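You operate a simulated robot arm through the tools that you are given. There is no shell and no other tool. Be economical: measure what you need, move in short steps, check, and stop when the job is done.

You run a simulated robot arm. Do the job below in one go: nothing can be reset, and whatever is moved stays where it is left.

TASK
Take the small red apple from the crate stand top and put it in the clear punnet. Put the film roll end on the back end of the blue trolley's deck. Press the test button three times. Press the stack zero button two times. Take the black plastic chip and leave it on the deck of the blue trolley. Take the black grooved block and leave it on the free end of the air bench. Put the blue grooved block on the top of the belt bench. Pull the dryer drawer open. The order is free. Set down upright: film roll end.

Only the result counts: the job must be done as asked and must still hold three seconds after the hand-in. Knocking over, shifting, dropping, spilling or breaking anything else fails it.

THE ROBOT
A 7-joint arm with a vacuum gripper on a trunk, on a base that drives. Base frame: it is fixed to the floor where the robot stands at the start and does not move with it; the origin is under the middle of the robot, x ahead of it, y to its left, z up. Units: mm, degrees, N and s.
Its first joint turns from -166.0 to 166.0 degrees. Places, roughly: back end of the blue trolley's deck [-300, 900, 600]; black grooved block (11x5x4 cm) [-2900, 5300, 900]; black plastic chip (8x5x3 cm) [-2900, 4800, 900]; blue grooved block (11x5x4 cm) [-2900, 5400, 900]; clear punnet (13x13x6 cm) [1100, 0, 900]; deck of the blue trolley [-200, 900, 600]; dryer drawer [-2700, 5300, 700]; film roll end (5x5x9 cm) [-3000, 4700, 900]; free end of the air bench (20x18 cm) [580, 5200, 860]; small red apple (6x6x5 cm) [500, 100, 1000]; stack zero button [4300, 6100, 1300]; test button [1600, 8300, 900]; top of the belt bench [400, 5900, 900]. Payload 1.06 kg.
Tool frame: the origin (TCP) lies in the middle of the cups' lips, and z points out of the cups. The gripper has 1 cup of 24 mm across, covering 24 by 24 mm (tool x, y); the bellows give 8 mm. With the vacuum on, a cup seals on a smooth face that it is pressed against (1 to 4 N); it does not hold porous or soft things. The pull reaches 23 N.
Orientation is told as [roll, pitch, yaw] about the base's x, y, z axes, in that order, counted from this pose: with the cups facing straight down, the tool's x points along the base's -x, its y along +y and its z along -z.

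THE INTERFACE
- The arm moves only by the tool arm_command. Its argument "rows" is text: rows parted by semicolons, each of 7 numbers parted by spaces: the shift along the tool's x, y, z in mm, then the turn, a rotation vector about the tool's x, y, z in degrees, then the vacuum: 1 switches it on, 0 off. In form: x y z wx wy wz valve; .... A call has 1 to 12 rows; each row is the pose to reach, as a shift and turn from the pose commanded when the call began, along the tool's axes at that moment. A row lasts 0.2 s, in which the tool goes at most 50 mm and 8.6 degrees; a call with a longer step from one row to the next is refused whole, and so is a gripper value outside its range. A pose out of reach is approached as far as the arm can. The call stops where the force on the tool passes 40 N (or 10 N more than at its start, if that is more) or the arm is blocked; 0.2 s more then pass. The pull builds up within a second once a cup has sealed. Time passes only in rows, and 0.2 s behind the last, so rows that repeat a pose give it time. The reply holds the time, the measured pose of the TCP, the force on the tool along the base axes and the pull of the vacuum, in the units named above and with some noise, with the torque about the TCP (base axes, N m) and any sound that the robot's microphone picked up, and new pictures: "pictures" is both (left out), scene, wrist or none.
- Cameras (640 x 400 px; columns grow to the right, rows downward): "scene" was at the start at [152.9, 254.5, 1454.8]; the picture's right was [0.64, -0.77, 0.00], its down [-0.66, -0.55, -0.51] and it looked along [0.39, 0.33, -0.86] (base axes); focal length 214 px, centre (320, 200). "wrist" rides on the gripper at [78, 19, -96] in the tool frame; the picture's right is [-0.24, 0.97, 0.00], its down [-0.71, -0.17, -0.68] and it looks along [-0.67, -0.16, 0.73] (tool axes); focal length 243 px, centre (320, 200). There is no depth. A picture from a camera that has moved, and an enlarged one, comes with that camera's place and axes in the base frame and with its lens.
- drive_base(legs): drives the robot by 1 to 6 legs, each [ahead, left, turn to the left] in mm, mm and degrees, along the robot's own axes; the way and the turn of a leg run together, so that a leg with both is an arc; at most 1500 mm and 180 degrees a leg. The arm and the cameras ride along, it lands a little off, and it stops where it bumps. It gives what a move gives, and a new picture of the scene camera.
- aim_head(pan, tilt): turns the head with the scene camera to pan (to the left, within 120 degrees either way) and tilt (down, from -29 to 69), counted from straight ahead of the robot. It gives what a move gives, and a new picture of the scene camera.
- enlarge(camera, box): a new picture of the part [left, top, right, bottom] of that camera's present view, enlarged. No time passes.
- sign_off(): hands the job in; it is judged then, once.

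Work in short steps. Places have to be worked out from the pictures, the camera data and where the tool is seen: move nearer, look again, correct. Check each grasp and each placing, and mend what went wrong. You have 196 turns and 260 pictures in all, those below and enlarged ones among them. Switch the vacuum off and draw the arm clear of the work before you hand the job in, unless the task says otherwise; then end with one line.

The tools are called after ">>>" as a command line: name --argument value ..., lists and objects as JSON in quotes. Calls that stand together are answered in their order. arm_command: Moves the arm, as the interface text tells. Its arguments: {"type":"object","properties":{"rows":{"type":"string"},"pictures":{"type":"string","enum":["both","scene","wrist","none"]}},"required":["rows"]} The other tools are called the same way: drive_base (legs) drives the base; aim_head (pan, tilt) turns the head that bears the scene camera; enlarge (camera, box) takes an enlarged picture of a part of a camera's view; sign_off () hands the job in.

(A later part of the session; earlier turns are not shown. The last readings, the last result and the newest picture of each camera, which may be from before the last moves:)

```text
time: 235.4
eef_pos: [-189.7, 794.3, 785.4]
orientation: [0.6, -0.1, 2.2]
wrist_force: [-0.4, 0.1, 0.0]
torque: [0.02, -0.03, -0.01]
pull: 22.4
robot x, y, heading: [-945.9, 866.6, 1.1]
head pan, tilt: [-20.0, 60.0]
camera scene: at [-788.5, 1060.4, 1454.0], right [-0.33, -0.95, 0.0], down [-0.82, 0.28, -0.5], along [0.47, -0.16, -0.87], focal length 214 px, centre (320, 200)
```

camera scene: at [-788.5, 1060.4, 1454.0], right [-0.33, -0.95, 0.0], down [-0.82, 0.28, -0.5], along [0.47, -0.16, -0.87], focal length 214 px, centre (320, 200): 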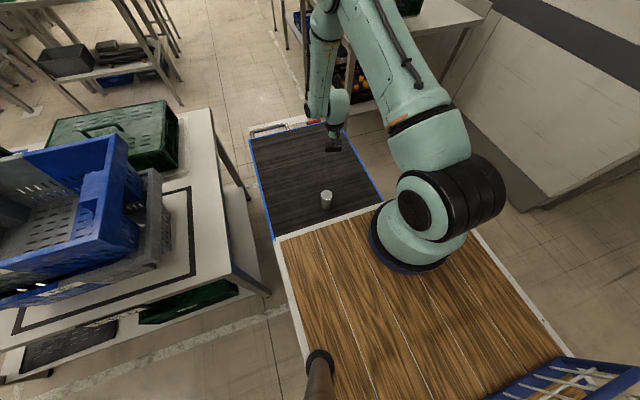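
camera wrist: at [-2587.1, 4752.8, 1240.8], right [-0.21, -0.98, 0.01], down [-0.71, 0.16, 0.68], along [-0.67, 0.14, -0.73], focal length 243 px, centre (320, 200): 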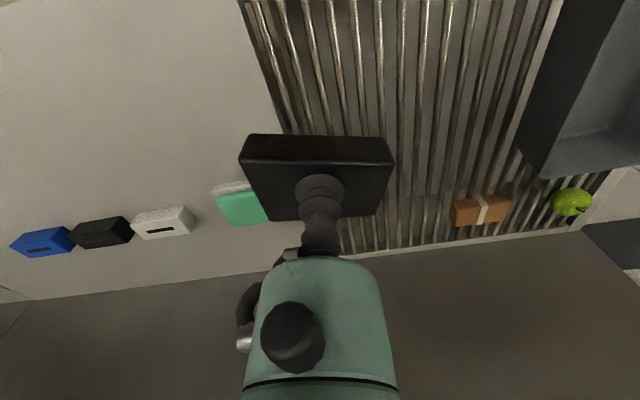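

>>> arm_command --rows "0 0 40 0 0 0 1; 0 0 80 0 0 0 1; 0 0 110 0 0 0 1; 0 0 128 0 0 0 1; 0 0 134 0 0 0 1; 0 0 138 0 0 0 1; 0 0 141 0 0 0 1; 0 0 141 0 0 0 1" --pictures "none"

```text
time: 237.2
eef_pos: [-189.4, 795.6, 645.2]
orientation: [0.6, 0.1, 2.1]
wrist_force: [-1.6, 0.2, 10.9]
torque: [-0.12, -0.02, -0.02]
pull: 22.8
robot x, y, heading: [-952.1, 870.2, 0.8]
head pan, tilt: [-20.0, 60.0]
```

Contact (11 N). I release and rise.

>>> arm_command --rows "0 0 -1 0 0 0 0; 0 0 -1 0 0 0 0; 0 0 -2 0 0 0 0; 0 0 -6 0 0 0 0; 0 0 -20 0 0 0 0; 0 0 -60 0 0 0 0; 0 0 -105 0 0 0 0; 0 0 -150 0 0 0 0; 0 0 -195 0 0 0 0; 0 0 -240 0 0 0 0; 0 0 -285 0 0 0 0; 0 0 -330 0 0 0 0"

```text
time: 239.8
eef_pos: [-189.9, 792.9, 974.3]
orientation: [0.6, 0.1, 2.2]
wrist_force: [0.2, -0.7, -0.5]
torque: [-0.01, 0.04, -0.01]
pull: 0.0
robot x, y, heading: [-949.4, 876.6, 1.0]
head pan, tilt: [-20.0, 60.0]
camera scene: at [-787.6, 1060.4, 1453.9], right [-0.33, -0.95, 0.0], down [-0.82, 0.28, -0.5], along [0.47, -0.16, -0.87], focal length 214 px, centre (320, 200)
camera wrist: at [-269.4, 806.9, 1069.8], right [0.2, 0.98, 0.01], down [0.72, -0.15, 0.68], along [0.67, -0.13, -0.73], focal length 243 px, centre (320, 200)
```

scene: 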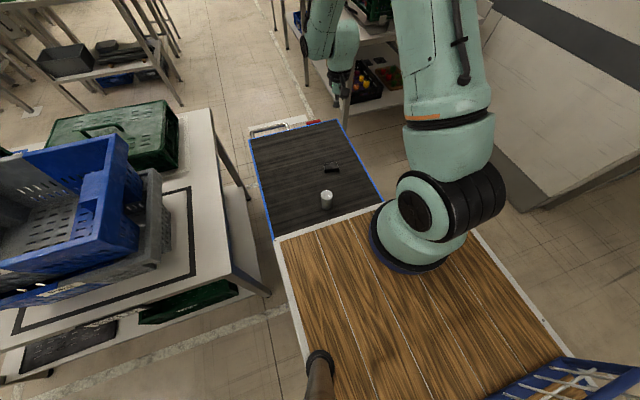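
wrist: 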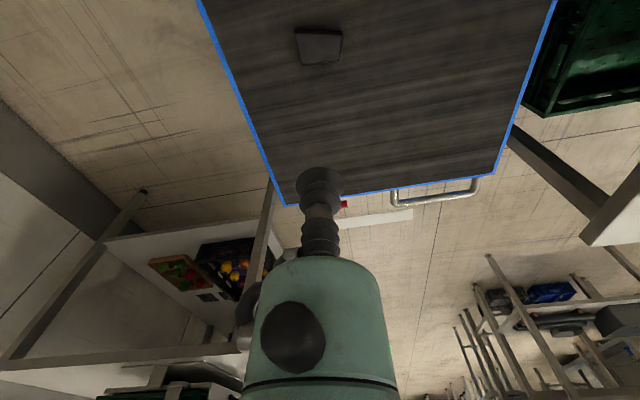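

Both are on the trolley. I retract the arm.

>>> arm_command --rows "0 0 -40 0 0 0 0; 20 0 -80 0 0 0 0; 50 0 -115 0 0 0 0; 85 0 -145 0 0 0 0; 120 0 -175 0 0 0 0; 155 0 -205 0 0 0 0; 180 0 -226 0 0 0 0" --pictures "none"

```text
time: 241.4
eef_pos: [-368.3, 782.4, 1200.8]
orientation: [0.6, 0.1, 2.2]
wrist_force: [1.4, -1.0, -0.3]
torque: [0.0, 0.05, 0.0]
pull: 0.1
robot x, y, heading: [-951.4, 869.0, 0.9]
head pan, tilt: [-20.0, 60.0]
```

>>> drive_base --legs '[[-430, 0, 0], [0, 600, -1], [-220, 0, 0], [0, 1400, 0], [0, 1400, 0]]'

```text
time: 261.6
eef_pos: [-1029.7, 4216.1, 1200.4]
orientation: [0.7, 0.1, 2.0]
wrist_force: [-0.3, -0.5, -0.5]
torque: [0.02, 0.0, 0.01]
pull: 0.0
robot x, y, heading: [-1609.1, 4304.5, 0.6]
head pan, tilt: [-20.0, 60.0]
camera scene: at [-1448.4, 4497.8, 1454.0], right [-0.33, -0.94, 0.0], down [-0.82, 0.29, -0.5], along [0.47, -0.17, -0.87], focal length 214 px, centre (320, 200)
```

scene: 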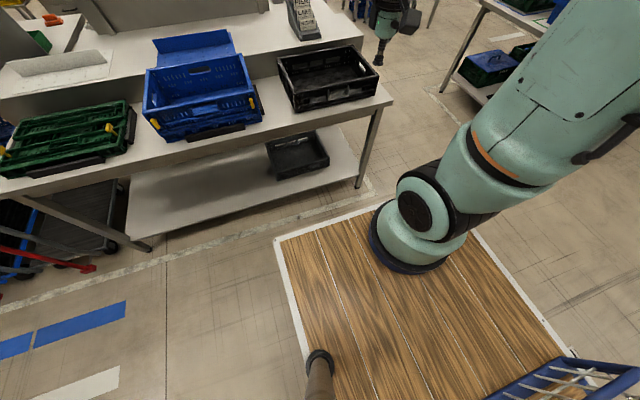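

>>> drive_base --legs '[[0, 0, 179.4]]'

```text
time: 269.4
eef_pos: [-2190.6, 4401.1, 1200.3]
orientation: [0.6, 0.1, -178.3]
wrist_force: [0.3, -0.2, 0.2]
torque: [0.01, 0.01, 0.0]
pull: 0.0
robot x, y, heading: [-1610.4, 4305.5, -179.5]
head pan, tilt: [-20.0, 60.0]
camera scene: at [-1770.3, 4120.4, 1454.0], right [0.33, 0.94, 0.0], down [0.82, -0.29, -0.5], along [-0.47, 0.17, -0.87], focal length 214 px, centre (320, 200)
```

scene: 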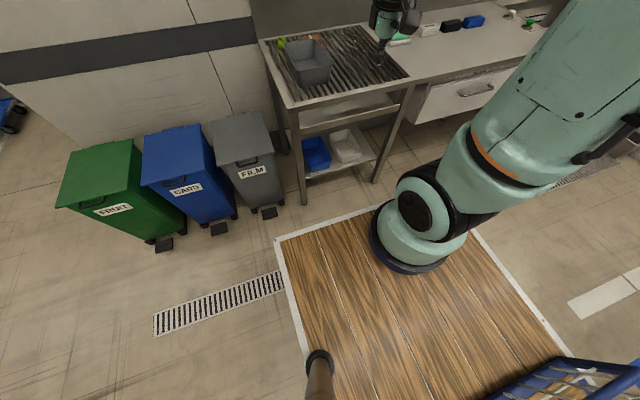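

>>> drive_base --legs '[[0, -950, -0.5], [460, 0, 0]]'

>>> aim_head --pan 0 --tilt 55

```text
time: 276.7
eef_pos: [-2666.8, 5344.9, 1200.3]
orientation: [0.6, 0.2, -177.8]
wrist_force: [0.9, -0.5, 0.0]
torque: [-0.01, -0.02, 0.0]
pull: 0.1
robot x, y, heading: [-2083.1, 5256.4, -179.0]
head pan, tilt: [-20.0, 60.0]
camera scene: at [-2244.3, 5067.7, 1454.0], right [0.33, 0.95, 0.0], down [0.82, -0.28, -0.5], along [-0.47, 0.16, -0.87], focal length 214 px, centre (320, 200)
```

scene: 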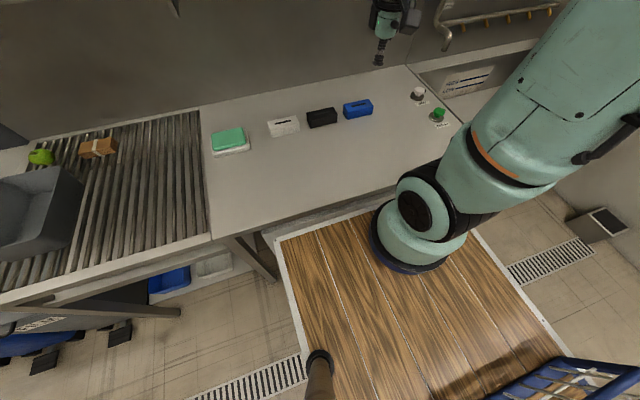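

```text
time: 277.6
eef_pos: [-2667.4, 5344.4, 1199.8]
orientation: [0.5, 0.2, -177.9]
wrist_force: [-0.5, 0.3, -0.2]
torque: [0.02, -0.03, 0.0]
pull: 0.1
robot x, y, heading: [-2083.6, 5255.5, -179.0]
head pan, tilt: [0.0, 55.0]
camera scene: at [-2253.3, 5044.8, 1460.0], right [-0.02, 1.0, 0.0], down [0.82, 0.01, -0.57], along [-0.57, -0.01, -0.82], focal length 214 px, centre (320, 200)
```

scene: 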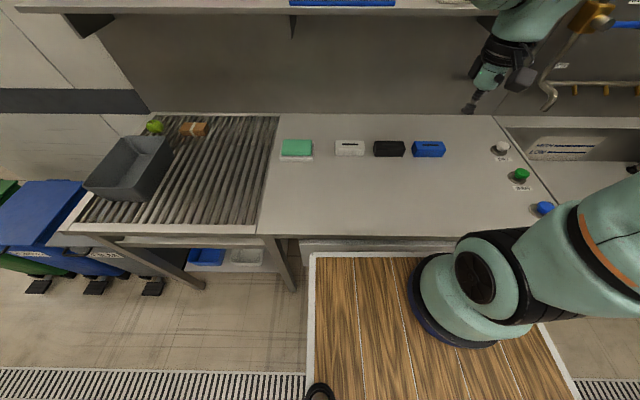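

I lower the tool near the black block for a close look.

>>> arm_command --rows "-22 8 33 0 0 0 0; -45 16 67 0 0 0 0; -67 24 100 0 0 0 0; -90 33 133 0 0 0 0; -112 41 167 0 0 0 0; -135 49 200 0 0 0 0; -135 49 200 0 0 0 0" --pictures "wrist"

>>> enlarge --camera "scene" --box '[320, 100, 460, 190]'

>>> enlarge --camera "wrist" --box '[160, 80, 400, 230]'

```text
time: 279.2
eef_pos: [-2800.5, 5289.5, 999.8]
orientation: [0.7, 0.1, -177.8]
wrist_force: [-0.3, -0.3, -0.1]
torque: [0.01, -0.05, -0.02]
pull: 0.2
robot x, y, heading: [-2087.6, 5253.4, -179.3]
head pan, tilt: [0.0, 55.0]
camera wrist: at [-2722.4, 5274.5, 1095.6], right [-0.2, -0.98, 0.01], down [-0.71, 0.15, 0.68], along [-0.67, 0.13, -0.73], focal length 243 px, centre (320, 200)
```

wrist: 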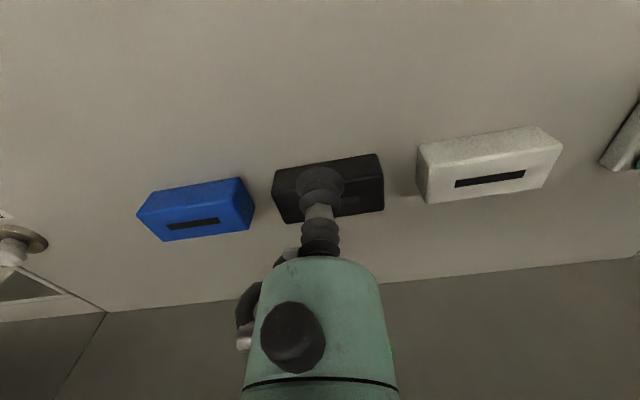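

```text
4.44 times, centred on (390, 145) of scene
camera zoom: at [-2253.2, 5044.7, 1460.1], right [-0.02, 1.0, 0.0], down [0.82, 0.01, -0.57], along [-0.57, -0.01, -0.82], focal length 953 px, centre (9, 444)
```

zoom: 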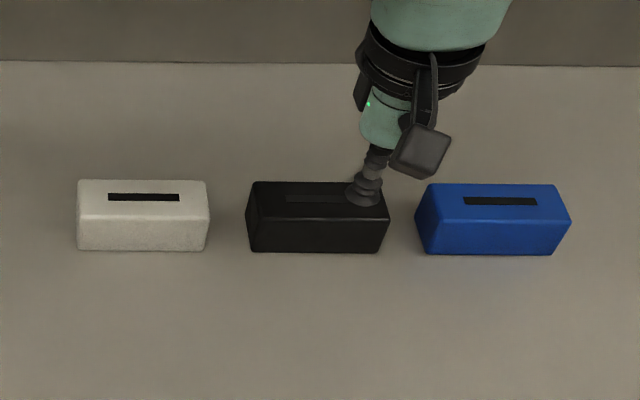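

```text
2.67 times, centred on (280, 155) of wrist
camera zoom: at [-2722.4, 5274.5, 1095.6], right [-0.2, -0.98, 0.01], down [-0.71, 0.15, 0.68], along [-0.67, 0.13, -0.73], focal length 647 px, centre (427, 320)
```

zoom: 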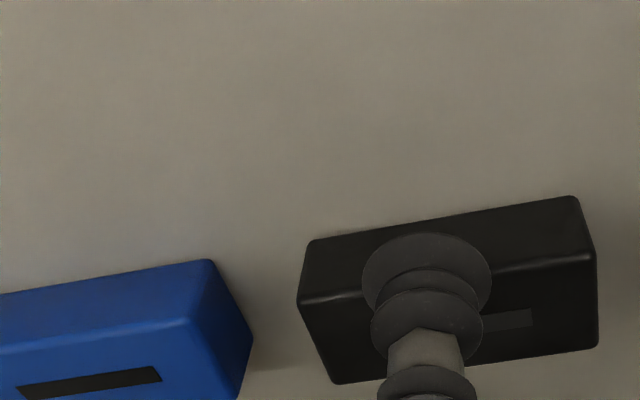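

Grooves leave about 25 mm at each end. To measure the black block exactly, I shift the tool so the block appears unobscured.

>>> arm_command --rows "-30 0 0 0 0 0 0; -60 -20 0 0 0 0 0; -75 -45 0 0 0 0 0; -75 -45 0 0 0 0 0" --pictures "wrist"

>>> enlarge --camera "wrist" --box '[280, 60, 460, 180]'

```text
time: 280.2
eef_pos: [-2875.4, 5331.6, 1000.0]
orientation: [0.6, 0.0, -177.7]
wrist_force: [0.2, 0.4, 0.5]
torque: [0.02, 0.02, -0.02]
pull: 0.0
robot x, y, heading: [-2084.7, 5258.5, -178.9]
head pan, tilt: [0.0, 55.0]
camera wrist: at [-2797.9, 5315.7, 1094.7], right [-0.2, -0.98, 0.01], down [-0.72, 0.15, 0.68], along [-0.67, 0.13, -0.73], focal length 243 px, centre (320, 200)
```

wrist: 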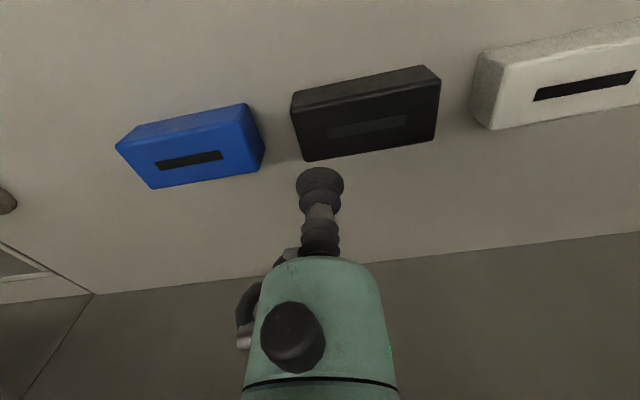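

```text
3.33 times, centred on (370, 120) of wrist
camera zoom: at [-2797.9, 5315.7, 1094.7], right [-0.2, -0.98, 0.01], down [-0.72, 0.15, 0.68], along [-0.67, 0.13, -0.73], focal length 809 px, centre (153, 467)
```

zoom: 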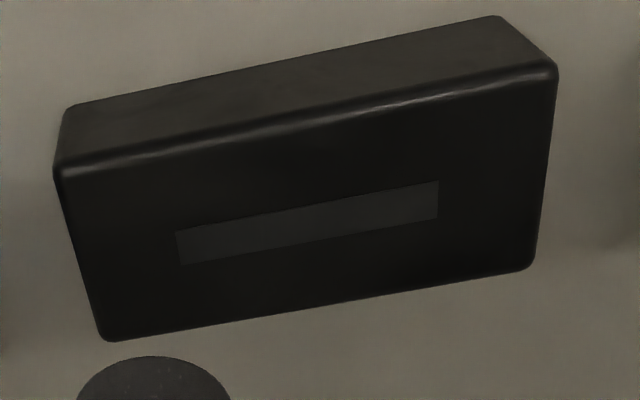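

Top face is at z≈912: x -2869…-2917, y 5241…5351, groove y 5265–5328. I aim for the corner at the +y end, front side (-2882.5,5338.5).

>>> arm_command --rows "-6.8 -7.2 35 0 0 0 1; -6.8 -7.2 65 0 0 0 1; -6.8 -7.2 80 0 0 0 1; -6.8 -7.2 85 0 0 0 1; -6.8 -7.2 88 0 0 0 1; -6.8 -7.2 91 0 0 0 1; -6.8 -7.2 91 0 0 0 1; -6.8 -7.2 91 0 0 0 1" --pictures "wrist"

```text
time: 281.6
eef_pos: [-2884.1, 5336.6, 910.8]
orientation: [0.6, -0.2, -177.7]
wrist_force: [2.8, -1.2, 18.5]
torque: [0.12, 0.03, 0.03]
pull: 22.7
robot x, y, heading: [-2089.6, 5260.7, -179.0]
head pan, tilt: [0.0, 55.0]
stopped in row 7: the force on the tool passed its limit at 42 N (the readings are from after the stop); the commanded pose is now the measured one
camera wrist: at [-2805.1, 5321.2, 1006.1], right [-0.2, -0.98, 0.01], down [-0.71, 0.15, 0.69], along [-0.67, 0.13, -0.73], focal length 243 px, centre (320, 200)
```

wrist: 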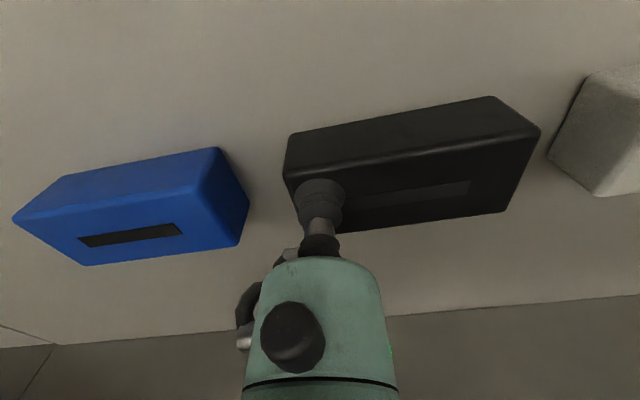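

Sealed at full pull. I lift slowly and check.

>>> arm_command --rows "0 0 -2 0 0 0 1; 0 0 -6 0 0 0 1; 0 0 -15 0 0 0 1; 0 0 -35 0 0 0 1; 0 0 -65 0 0 0 1; 0 0 -100 0 0 0 1; 0 0 -100 0 0 0 1" --pictures "wrist"

```text
time: 283.2
eef_pos: [-2883.4, 5337.6, 1011.3]
orientation: [0.5, 0.1, -177.8]
wrist_force: [-0.7, 0.0, -2.8]
torque: [0.1, 0.0, 0.01]
pull: 22.8
robot x, y, heading: [-2085.0, 5255.0, -178.8]
head pan, tilt: [0.0, 55.0]
camera wrist: at [-2804.6, 5321.3, 1105.3], right [-0.2, -0.98, 0.01], down [-0.71, 0.15, 0.68], along [-0.67, 0.13, -0.73], focal length 243 px, centre (320, 200)
```

wrist: 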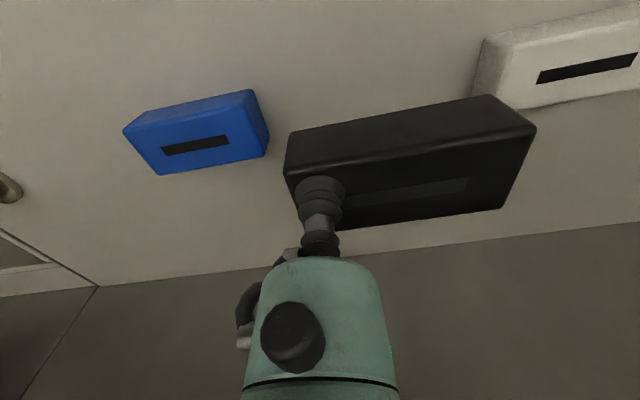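

The block is held firmly. I retract and back off, then look around for a path east.

>>> arm_command --rows "20 0 -25 0 0 0 1; 50 0 -55 0 0 0 1; 85 0 -85 0 0 0 1; 120 0 -115 0 0 0 1; 155 0 -145 0 0 0 1; 190 0 -170 0 0 0 1; 220 0 -190 0 0 0 1" --pictures "none"

>>> drive_base --legs '[[-480, 0, 0], [0, 0, -90]]'

>>> aim_head --pan -40 --tilt 22

```text
time: 284.8
eef_pos: [-2660.5, 5347.4, 1196.6]
orientation: [0.7, 0.0, -177.8]
wrist_force: [-0.6, 1.5, -2.9]
torque: [0.12, -0.02, 0.01]
pull: 23.3
robot x, y, heading: [-2087.7, 5255.8, -179.1]
head pan, tilt: [0.0, 55.0]
```

```text
time: 291.4
eef_pos: [-1541.6, 5841.5, 1197.1]
orientation: [0.5, -0.1, 94.7]
wrist_force: [1.0, -0.2, -2.8]
torque: [-0.03, -0.13, 0.01]
pull: 23.0
robot x, y, heading: [-1606.5, 5264.0, 93.7]
head pan, tilt: [0.0, 55.0]
camera scene: at [-1827.5, 5423.8, 1460.0], right [1.0, 0.06, 0.0], down [0.05, -0.82, -0.57], along [-0.03, 0.57, -0.82], focal length 214 px, centre (320, 200)
```

scene: 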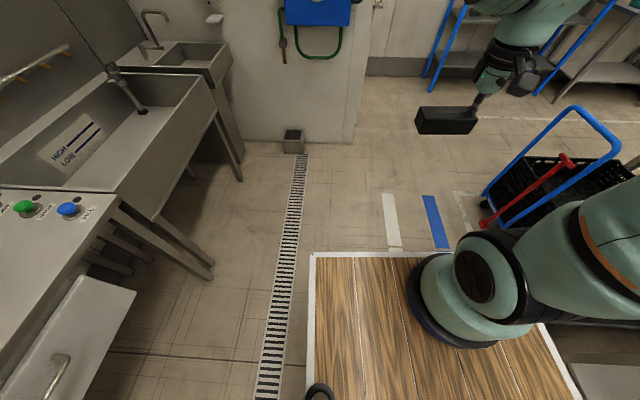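

```text
time: 292.4
eef_pos: [-1543.3, 5840.4, 1197.5]
orientation: [0.6, -0.1, 94.8]
wrist_force: [-0.7, 0.2, -2.5]
torque: [0.0, -0.15, 0.0]
pull: 22.8
robot x, y, heading: [-1610.3, 5265.8, 93.4]
head pan, tilt: [-40.0, 22.0]
camera scene: at [-1768.0, 5426.3, 1508.8], right [0.8, -0.6, 0.0], down [-0.22, -0.3, -0.93], along [0.55, 0.74, -0.38], focal length 214 px, centre (320, 200)
```

scene: 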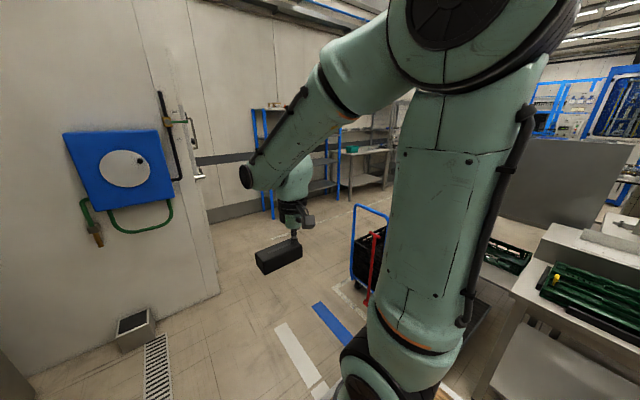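

>>> drive_base --legs '[[0, 250, 0], [0, 0, -93]]'

>>> aim_head --pan 40 --tilt 25

```text
time: 298.2
eef_pos: [-1288.2, 5148.7, 1197.2]
orientation: [0.6, -0.1, 1.5]
wrist_force: [-0.4, 0.3, -3.4]
torque: [-0.11, 0.02, -0.02]
pull: 22.5
robot x, y, heading: [-1859.8, 5249.2, 0.2]
head pan, tilt: [-40.0, 22.0]
camera scene: at [-1689.8, 5399.7, 1508.9], right [-0.64, -0.77, 0.0], down [-0.29, 0.24, -0.93], along [0.71, -0.59, -0.37], focal length 214 px, centre (320, 200)
```

scene: 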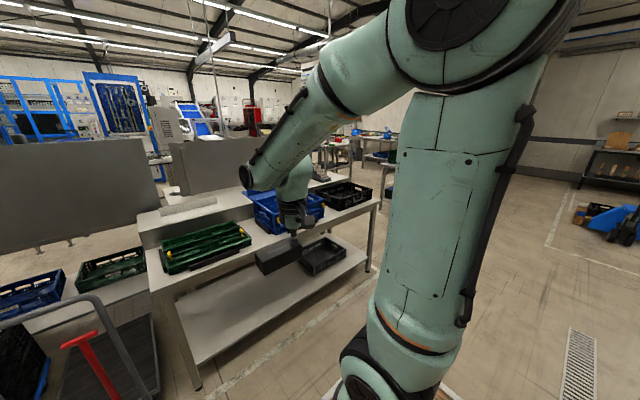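

```text
time: 299.8
eef_pos: [-1287.2, 5150.8, 1196.3]
orientation: [0.6, -0.2, 1.5]
wrist_force: [0.1, 0.3, -2.7]
torque: [-0.11, 0.05, -0.01]
pull: 23.0
robot x, y, heading: [-1862.7, 5248.9, 0.4]
head pan, tilt: [40.0, 25.0]
camera scene: at [-1690.7, 5518.6, 1504.0], right [0.65, -0.76, 0.0], down [-0.32, -0.27, -0.91], along [0.69, 0.58, -0.42], focal length 214 px, centre (320, 200)
```

scene: 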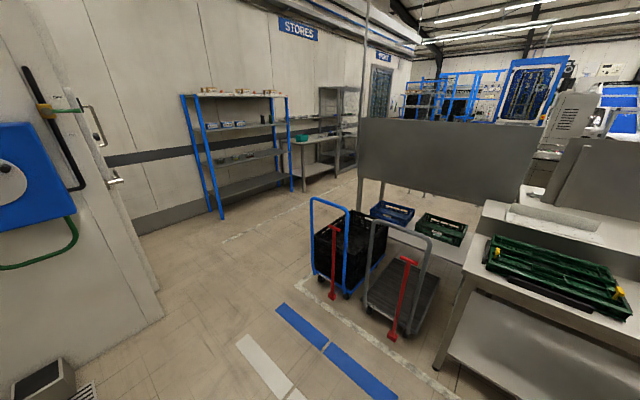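

A corridor runs along y≈7000–8000 north of the stations. I drive there in stages.

>>> drive_base --legs '[[360, 0, 0], [0, 1330, -0.4], [450, 0, 0], [0, 650, 0]]'

>>> aim_head --pan 15 --tilt 20

```text
time: 313.9
eef_pos: [-489.4, 7130.6, 1197.1]
orientation: [0.6, -0.1, 2.4]
wrist_force: [-0.4, -0.5, -3.2]
torque: [-0.1, -0.01, 0.03]
pull: 23.1
robot x, y, heading: [-1065.3, 7219.6, 1.1]
head pan, tilt: [40.0, 25.0]
camera scene: at [-898.6, 7493.9, 1504.0], right [0.66, -0.75, 0.0], down [-0.32, -0.28, -0.91], along [0.68, 0.59, -0.42], focal length 214 px, centre (320, 200)
```

scene: 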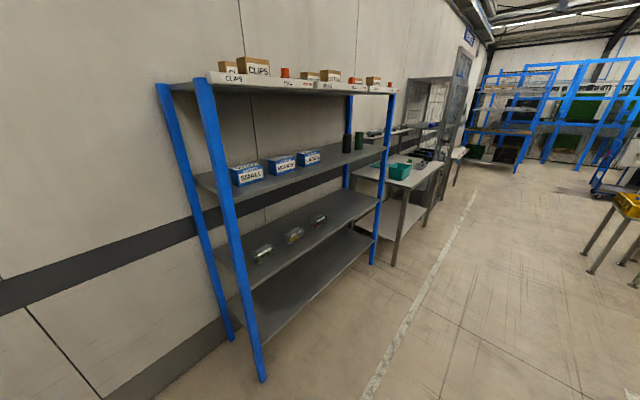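

```text
time: 314.7
eef_pos: [-490.0, 7132.2, 1197.1]
orientation: [0.6, 0.0, 2.3]
wrist_force: [-0.5, -0.1, -3.3]
torque: [-0.11, 0.05, 0.0]
pull: 23.2
robot x, y, heading: [-1067.5, 7218.6, 0.6]
head pan, tilt: [15.0, 20.0]
camera scene: at [-878.6, 7459.2, 1512.1], right [0.28, -0.96, 0.0], down [-0.33, -0.09, -0.94], along [0.9, 0.26, -0.34], focal length 214 px, centre (320, 200)
```

scene: 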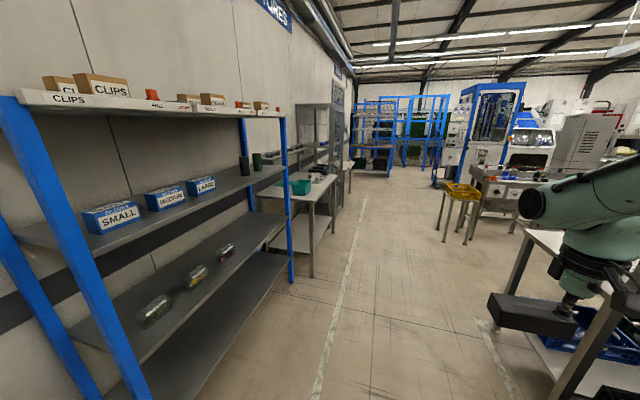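

>>> drive_base --legs '[[1300, 0, -0.6]]'

>>> aim_head --pan -75 --tilt 25

>>> aim_head --pan -30 --tilt 25

```text
time: 321.3
eef_pos: [825.3, 7148.2, 1196.9]
orientation: [0.6, -0.1, 2.0]
wrist_force: [-0.2, 0.6, -3.0]
torque: [-0.12, 0.04, 0.03]
pull: 22.9
robot x, y, heading: [249.1, 7240.1, 0.8]
head pan, tilt: [15.0, 20.0]
camera scene: at [438.7, 7478.6, 1512.1], right [0.27, -0.96, 0.0], down [-0.33, -0.09, -0.94], along [0.9, 0.26, -0.34], focal length 214 px, centre (320, 200)
```

scene: 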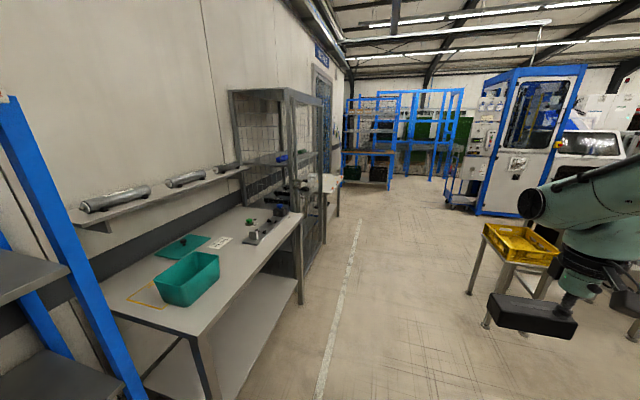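

```text
time: 323.0
eef_pos: [825.1, 7149.5, 1198.1]
orientation: [0.6, -0.1, 2.1]
wrist_force: [0.1, -0.4, -2.1]
torque: [-0.15, 0.03, -0.03]
pull: 22.6
robot x, y, heading: [250.4, 7243.5, 1.1]
head pan, tilt: [-75.0, 25.0]
camera scene: at [374.1, 7364.6, 1504.1], right [-0.96, -0.27, 0.0], down [-0.12, 0.41, -0.91], along [0.25, -0.87, -0.42], focal length 214 px, centre (320, 200)
```

scene: 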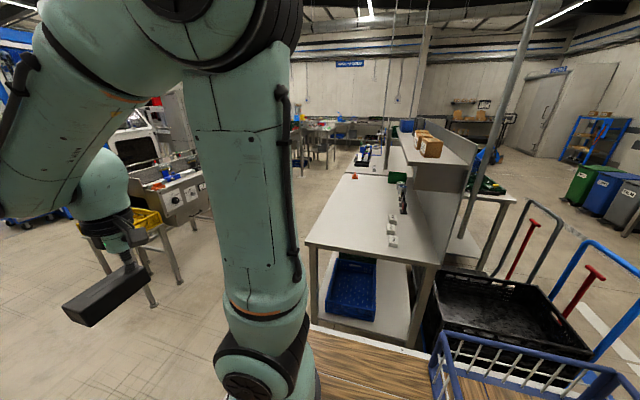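

```text
time: 324.1
eef_pos: [825.6, 7148.9, 1197.5]
orientation: [0.6, 0.0, 1.9]
wrist_force: [0.5, -0.2, -3.2]
torque: [-0.12, 0.0, 0.01]
pull: 23.3
robot x, y, heading: [253.0, 7241.6, 0.7]
head pan, tilt: [-30.0, 25.0]
camera scene: at [429.4, 7408.2, 1504.0], right [-0.49, -0.87, 0.0], down [-0.37, 0.21, -0.91], along [0.79, -0.44, -0.42], focal length 214 px, centre (320, 200)
```

scene: 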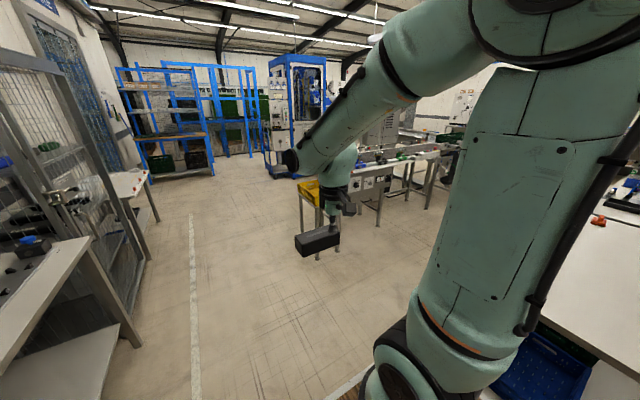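

The bench column lies south, with its front edge at x≈680. I'll enter the aisle east of it facing west: first drive ahead and turn round in the corridor.

>>> drive_base --legs '[[900, 0, -0.7], [0, 0, 179]]'

>>> aim_head --pan 70 --tilt 40

```text
time: 336.2
eef_pos: [576.4, 7337.3, 1196.4]
orientation: [0.7, -0.2, -177.7]
wrist_force: [-0.2, 0.4, -2.8]
torque: [0.1, -0.05, 0.01]
pull: 23.0
robot x, y, heading: [1148.7, 7245.0, -179.1]
head pan, tilt: [-30.0, 25.0]
camera scene: at [976.3, 7082.0, 1504.0], right [0.48, 0.88, 0.0], down [0.37, -0.2, -0.91], along [-0.79, 0.44, -0.42], focal length 214 px, centre (320, 200)
```

scene: 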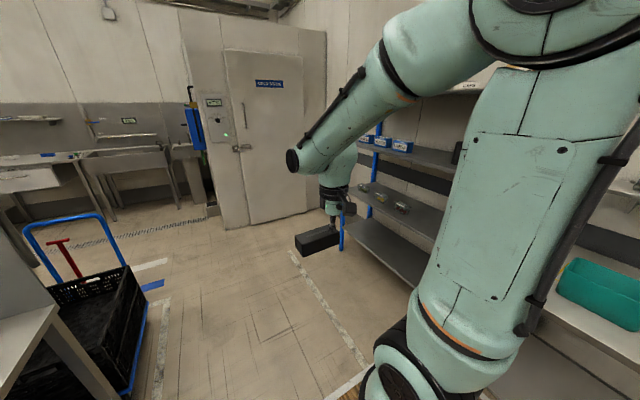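

```text
time: 338.0
eef_pos: [576.6, 7337.7, 1195.9]
orientation: [0.6, 0.0, -177.7]
wrist_force: [-0.1, -0.7, -3.8]
torque: [0.14, -0.04, 0.03]
pull: 23.2
robot x, y, heading: [1152.2, 7247.6, -179.1]
head pan, tilt: [70.0, 40.0]
camera scene: at [1029.3, 6957.0, 1480.7], right [-0.95, 0.33, 0.0], down [0.21, 0.61, -0.77], along [-0.25, -0.72, -0.64], focal length 214 px, centre (320, 200)
```

scene: 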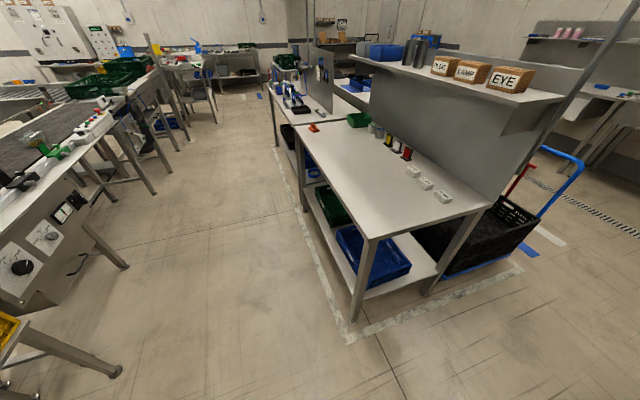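

>>> enlarge --camera "scene" --box '[240, 40, 480, 220]'

```text
2.22 times, centred on (360, 130) of scene
camera zoom: at [1029.3, 6957.0, 1480.7], right [-0.95, 0.33, 0.0], down [0.21, 0.61, -0.77], along [-0.25, -0.72, -0.64], focal length 477 px, centre (231, 356)
```

zoom: 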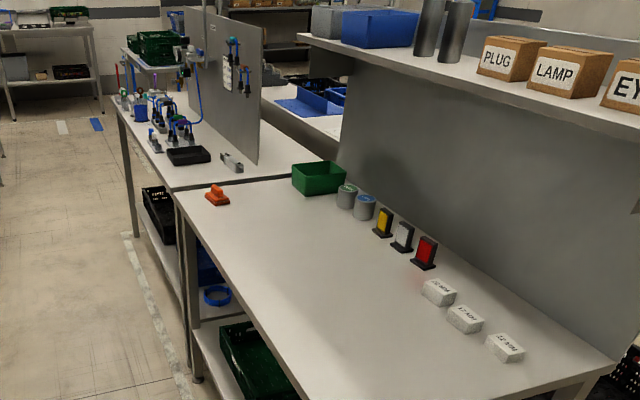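

The free end of the air bench is at its near end, about (590,5230). I slide down the aisle.

>>> drive_base --legs '[[-60, 0, -0.9], [0, 1000, 0], [0, 1000, 0]]'

>>> aim_head --pan 0 --tilt 50

```text
time: 348.6
eef_pos: [641.0, 5337.1, 1197.6]
orientation: [0.5, 0.0, -179.1]
wrist_force: [0.7, -0.2, -3.0]
torque: [0.13, -0.03, 0.0]
pull: 23.1
robot x, y, heading: [1214.8, 5235.0, 179.5]
head pan, tilt: [70.0, 40.0]
camera scene: at [1084.4, 4947.2, 1480.7], right [-0.94, 0.35, 0.0], down [0.22, 0.6, -0.77], along [-0.27, -0.72, -0.64], focal length 214 px, centre (320, 200)
```

scene: 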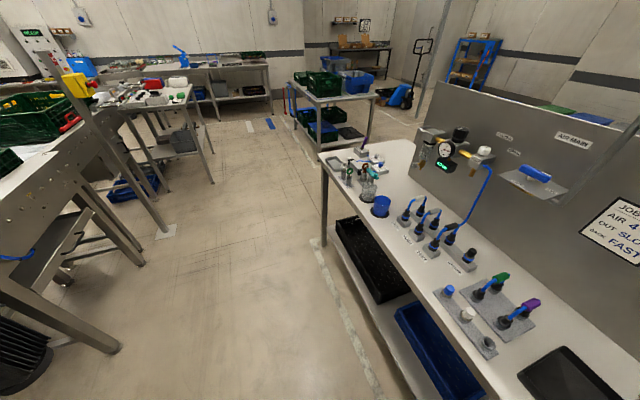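

```text
time: 350.0
eef_pos: [640.9, 5338.8, 1198.3]
orientation: [0.6, 0.0, -179.1]
wrist_force: [0.1, 0.0, -1.9]
torque: [0.13, -0.05, 0.01]
pull: 22.6
robot x, y, heading: [1212.6, 5234.5, 179.6]
head pan, tilt: [0.0, 50.0]
camera scene: at [1036.8, 5027.3, 1466.6], right [0.0, 1.0, 0.0], down [0.77, 0.0, -0.64], along [-0.64, 0.0, -0.77], focal length 214 px, centre (320, 200)
```

scene: 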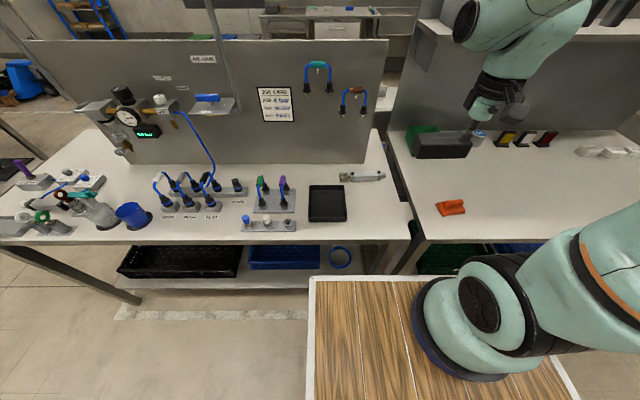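

The free end spans about x 450–690, y 5130–5320. I bring the block there and lower it (block centre ≈(580,5225)).

>>> arm_command --rows "-26 35 0 0 0 0 1; -52 70 0 0 0 0 1; -52 70 45 0 0 0 1; -52 70 90 0 0 0 1; -52 70 135 0 0 0 1; -52 70 180 0 0 0 1; -52 70 220 0 0 0 1; -52 70 250 0 0 0 1; -52 70 250 0 0 0 1"

```text
time: 352.0
eef_pos: [590.4, 5263.0, 945.8]
orientation: [0.6, 0.0, -179.0]
wrist_force: [0.3, -1.6, -3.4]
torque: [0.11, -0.07, -0.04]
pull: 23.0
robot x, y, heading: [1215.2, 5236.8, 179.8]
head pan, tilt: [0.0, 50.0]
camera scene: at [1036.9, 5027.3, 1466.5], right [0.0, 1.0, 0.0], down [0.77, 0.0, -0.64], along [-0.64, 0.0, -0.77], focal length 214 px, centre (320, 200)
camera wrist: at [668.4, 5246.1, 1041.8], right [-0.22, -0.98, 0.01], down [-0.71, 0.17, 0.68], along [-0.67, 0.14, -0.73], focal length 243 px, centre (320, 200)
```

scene: 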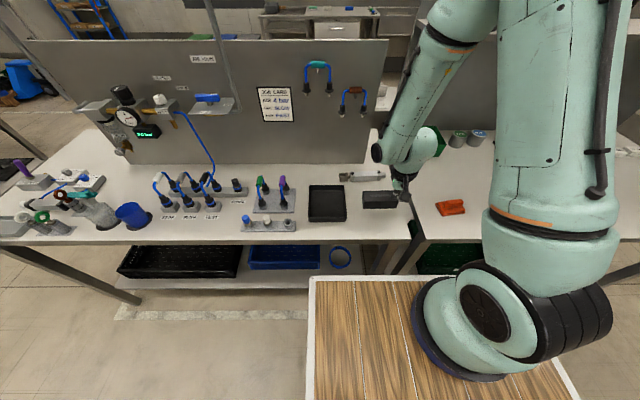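
wrist: 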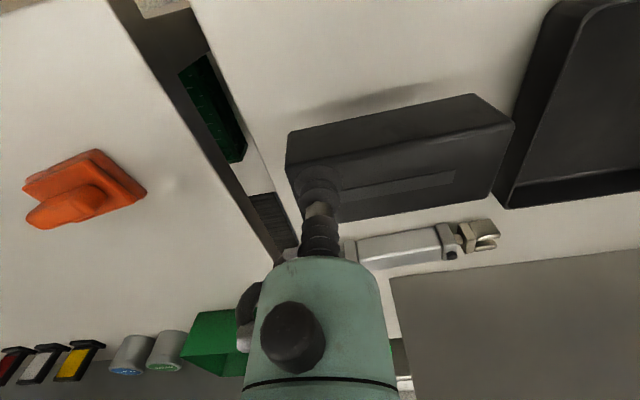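

>>> arm_command --rows "0 0 25 0 0 0 1; 0 0 36 0 0 0 1; 0 0 40 0 0 0 1; 0 0 43 0 0 0 1; 0 0 45 0 0 0 1; 0 0 45 0 0 0 1" --pictures "none"

```text
time: 353.4
eef_pos: [589.7, 5263.4, 900.7]
orientation: [0.7, 0.1, -178.9]
wrist_force: [1.1, 0.9, -0.5]
torque: [-0.11, 0.06, -0.03]
pull: 23.3
robot x, y, heading: [1213.1, 5234.9, 179.8]
head pan, tilt: [0.0, 50.0]
```

Touching begins (torque flipped). A few mm more.

>>> arm_command --rows "0 0 2 0 0 0 1; 0 0 3.5 0 0 0 1; 0 0 3.5 0 0 0 1" --pictures "none"

```text
time: 354.2
eef_pos: [590.2, 5263.8, 899.7]
orientation: [0.6, -0.1, -179.0]
wrist_force: [-0.7, 1.1, 8.2]
torque: [-0.14, 0.12, -0.11]
pull: 23.2
robot x, y, heading: [1215.7, 5236.1, 179.7]
head pan, tilt: [0.0, 50.0]
```

Resting on the bench (8 N). I release and rise.

>>> arm_command --rows "0 0 0 0 0 0 0; 0 0 -1 0 0 0 0; 0 0 -2 0 0 0 0; 0 0 -6 0 0 0 0; 0 0 -20 0 0 0 0; 0 0 -60 0 0 0 0; 0 0 -105 0 0 0 0; 0 0 -150 0 0 0 0; 0 0 -195 0 0 0 0; 0 0 -240 0 0 0 0; 0 0 -285 0 0 0 0; 0 0 -300 0 0 0 0"

```text
time: 356.8
eef_pos: [591.4, 5268.5, 1199.8]
orientation: [0.6, 0.0, -179.0]
wrist_force: [0.1, -0.1, 0.4]
torque: [0.01, 0.0, 0.03]
pull: 0.1
robot x, y, heading: [1217.7, 5235.8, 179.8]
head pan, tilt: [0.0, 50.0]
camera scene: at [1036.6, 5027.3, 1466.5], right [0.0, 1.0, 0.0], down [0.77, 0.0, -0.64], along [-0.64, 0.0, -0.77], focal length 214 px, centre (320, 200)
camera wrist: at [669.3, 5250.8, 1295.2], right [-0.22, -0.98, 0.01], down [-0.71, 0.17, 0.68], along [-0.67, 0.14, -0.73], focal length 243 px, centre (320, 200)
```

scene: 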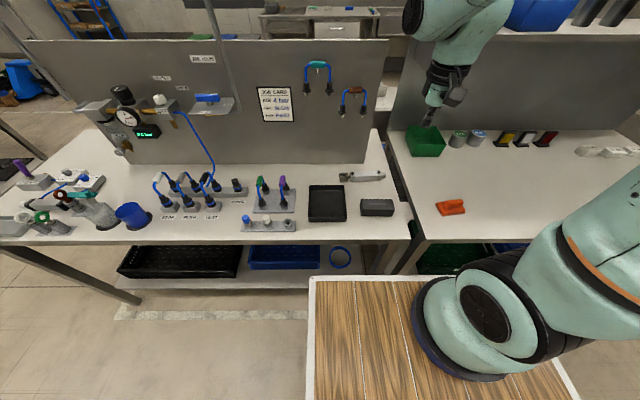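
wrist: 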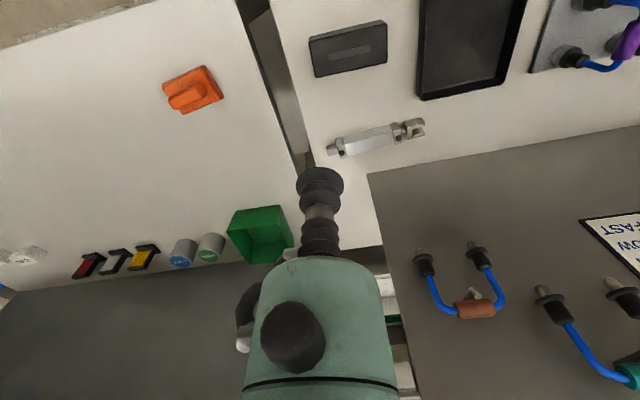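

Block placed well. Next the test button in the north: I drive back up the aisle to the corridor and turn to face north.

>>> drive_base --legs '[[0, -1000, 0], [0, -1000, 0], [0, 0, -90], [0, -330, 0]]'

>>> aim_head --pan 0 --tilt 35

```text
time: 372.4
eef_pos: [1606.8, 7839.3, 1200.2]
orientation: [0.5, 0.0, 89.0]
wrist_force: [0.2, -0.8, 0.3]
torque: [-0.02, 0.02, -0.02]
pull: 0.1
robot x, y, heading: [1551.0, 7223.0, 87.7]
head pan, tilt: [0.0, 50.0]
camera scene: at [1352.2, 7405.3, 1466.6], right [1.0, -0.04, 0.0], down [-0.03, -0.77, -0.64], along [0.03, 0.64, -0.77], focal length 214 px, centre (320, 200)
```

scene: 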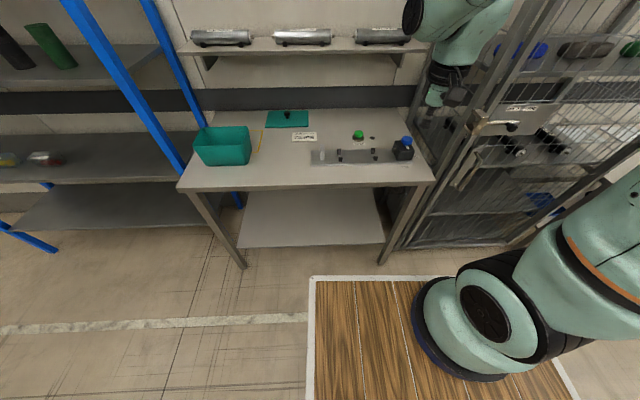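

```text
time: 373.2
eef_pos: [1607.3, 7839.7, 1200.2]
orientation: [0.6, 0.0, 89.0]
wrist_force: [-0.2, -0.8, -1.0]
torque: [0.03, -0.02, -0.01]
pull: 0.0
robot x, y, heading: [1555.1, 7221.1, 87.6]
head pan, tilt: [0.0, 35.0]
camera scene: at [1352.6, 7416.3, 1488.2], right [1.0, -0.04, 0.0], down [-0.02, -0.57, -0.82], along [0.03, 0.82, -0.57], focal length 214 px, centre (320, 200)
```

scene: 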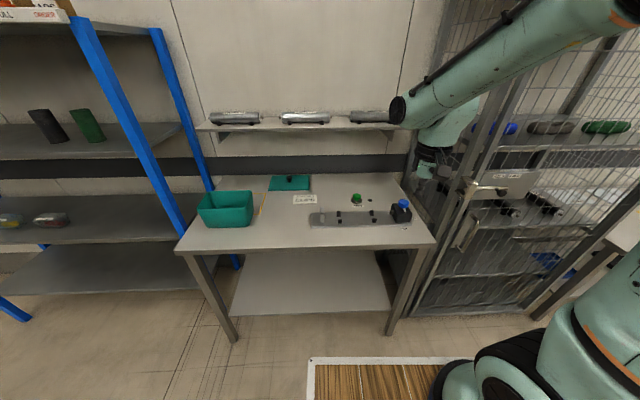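

>>> enlarge --camera "scene" --box '[270, 160, 430, 260]'

```text
4.00 times, centred on (350, 210) of scene
camera zoom: at [1352.6, 7416.3, 1488.2], right [1.0, -0.04, 0.0], down [-0.02, -0.57, -0.82], along [0.03, 0.82, -0.57], focal length 858 px, centre (200, 160)
```

zoom: 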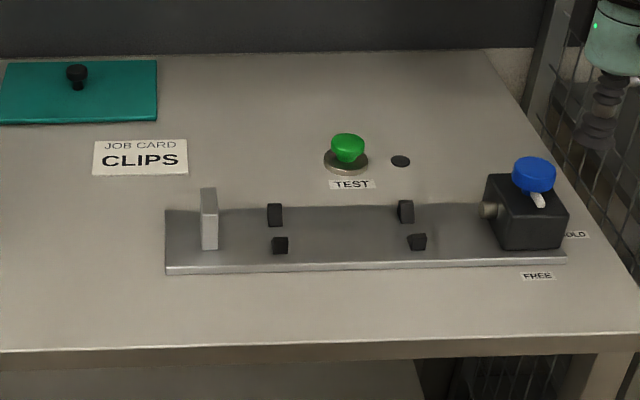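

The green TEST button is at about (1566,8294). I move closer.

>>> drive_base --legs '[[0, 0, 2.4], [320, 0, 0]]'

>>> aim_head --pan -5 --tilt 45

```text
time: 375.7
eef_pos: [1580.3, 8166.7, 1198.7]
orientation: [0.6, 0.0, 91.4]
wrist_force: [0.5, -1.0, 0.4]
torque: [0.03, 0.0, 0.02]
pull: 0.1
robot x, y, heading: [1552.5, 7543.5, 90.1]
head pan, tilt: [0.0, 35.0]
camera scene: at [1343.5, 7731.8, 1488.3], right [1.0, 0.0, 0.0], down [0.0, -0.57, -0.82], along [0.0, 0.82, -0.57], focal length 214 px, centre (320, 200)
```

scene: 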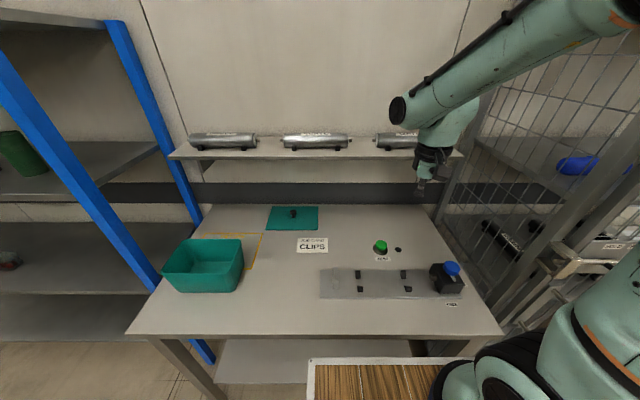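

```text
time: 376.4
eef_pos: [1581.0, 8165.4, 1199.9]
orientation: [0.6, -0.2, 91.5]
wrist_force: [-0.8, 0.1, 0.5]
torque: [0.0, -0.01, 0.01]
pull: 0.0
robot x, y, heading: [1551.3, 7542.9, 90.1]
head pan, tilt: [-5.0, 45.0]
camera scene: at [1350.6, 7724.8, 1473.5], right [1.0, -0.08, 0.0], down [-0.06, -0.7, -0.71], along [0.06, 0.7, -0.71], focal length 214 px, centre (320, 200)
```

scene: 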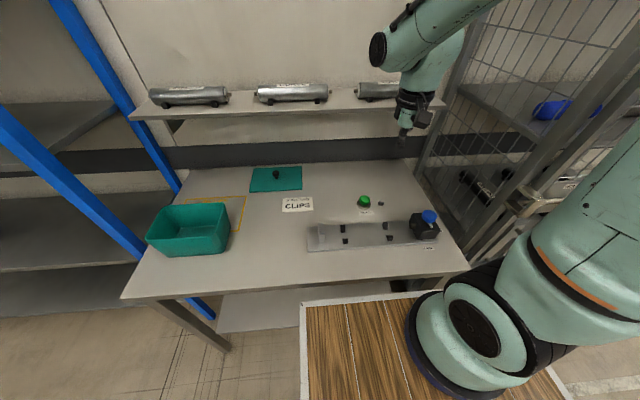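

I lower the tool before the button for a wrist view.

>>> arm_command --rows "0 3 45 0 0 0 0; 0 6 90 0 0 0 0; -10 8 130 0 0 0 0; -20 10 165 0 0 0 0; -30 10 190 0 0 0 0; -30 10 190 0 0 0 0"

>>> enlarge --camera "scene" --box '[330, 150, 450, 250]'

```text
time: 377.8
eef_pos: [1566.8, 8195.8, 1009.3]
orientation: [0.7, 0.0, 91.4]
wrist_force: [-0.1, 0.3, 0.7]
torque: [0.0, -0.02, 0.01]
pull: 0.0
robot x, y, heading: [1553.5, 7541.9, 90.0]
head pan, tilt: [-5.0, 45.0]
camera scene: at [1350.6, 7724.6, 1473.5], right [1.0, -0.08, 0.0], down [-0.06, -0.7, -0.71], along [0.06, 0.7, -0.71], focal length 214 px, centre (320, 200)
camera wrist: at [1550.3, 8115.9, 1104.4], right [-0.98, 0.21, 0.01], down [0.16, 0.71, 0.68], along [0.14, 0.67, -0.73], focal length 243 px, centre (320, 200)
```

scene: 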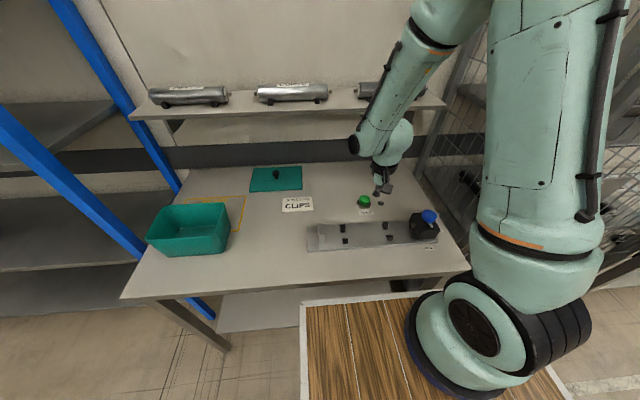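
wrist: 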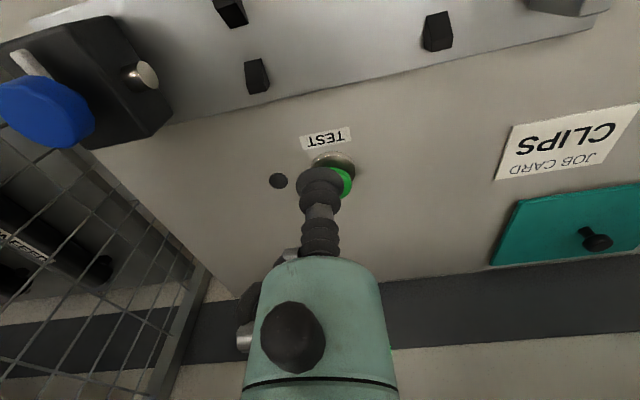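

```text
4.00 times, centred on (390, 200) of scene
camera zoom: at [1350.6, 7724.6, 1473.5], right [1.0, -0.08, 0.0], down [-0.06, -0.7, -0.71], along [0.06, 0.7, -0.71], focal length 858 px, centre (40, 200)
```

zoom: 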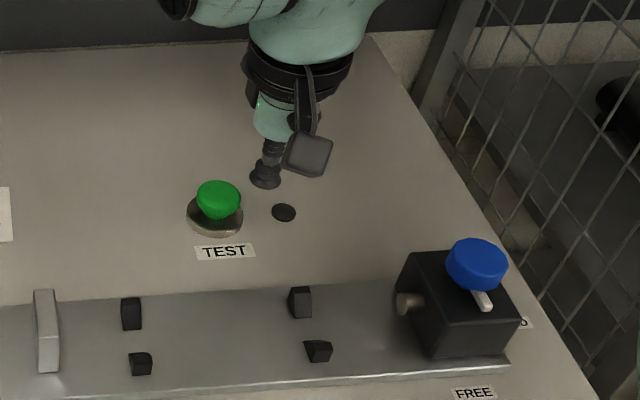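

The button dome is at about (1568,8281,900). I move above it, tilted 15° to keep the wrist clear of the shelf.

>>> arm_command --rows "0 -1 40 0 -7.5 0 0; -25 -2 60 0 -15 0 0; -55 -3 70 0 -15 0 0; -85 -3.4 79 0 -15 0 0; -85 -3.4 79 0 -15 0 0"

>>> enlarge --camera "scene" --box '[330, 150, 450, 250]'

```text
time: 379.0
eef_pos: [1569.3, 8280.9, 931.5]
orientation: [0.6, -15.0, 91.2]
wrist_force: [0.0, 0.0, -0.2]
torque: [-0.03, 0.02, 0.02]
pull: 0.0
robot x, y, heading: [1553.6, 7543.0, 90.2]
head pan, tilt: [-5.0, 45.0]
camera scene: at [1350.6, 7724.6, 1473.5], right [1.0, -0.08, 0.0], down [-0.06, -0.7, -0.71], along [0.06, 0.7, -0.71], focal length 214 px, centre (320, 200)
camera wrist: at [1553.0, 8179.3, 1003.3], right [-0.98, 0.2, 0.07], down [0.17, 0.51, 0.84], along [0.13, 0.84, -0.53], focal length 243 px, centre (320, 200)
```

scene: 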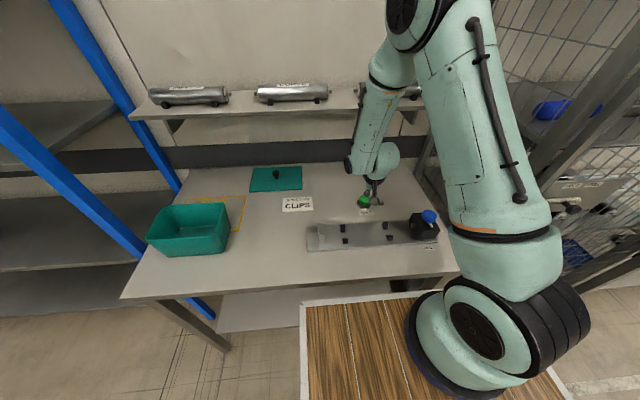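
wrist: 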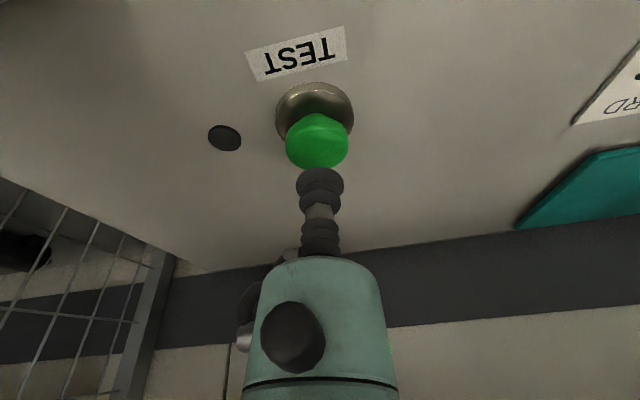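

```text
4.00 times, centred on (390, 200) of scene
camera zoom: at [1350.6, 7724.6, 1473.5], right [1.0, -0.08, 0.0], down [-0.06, -0.7, -0.71], along [0.06, 0.7, -0.71], focal length 858 px, centre (40, 200)
```

zoom: 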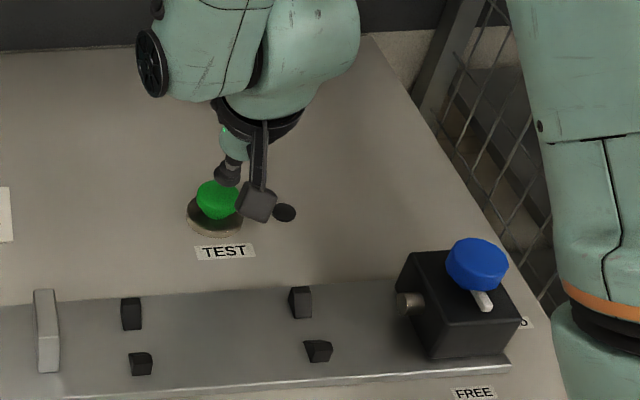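

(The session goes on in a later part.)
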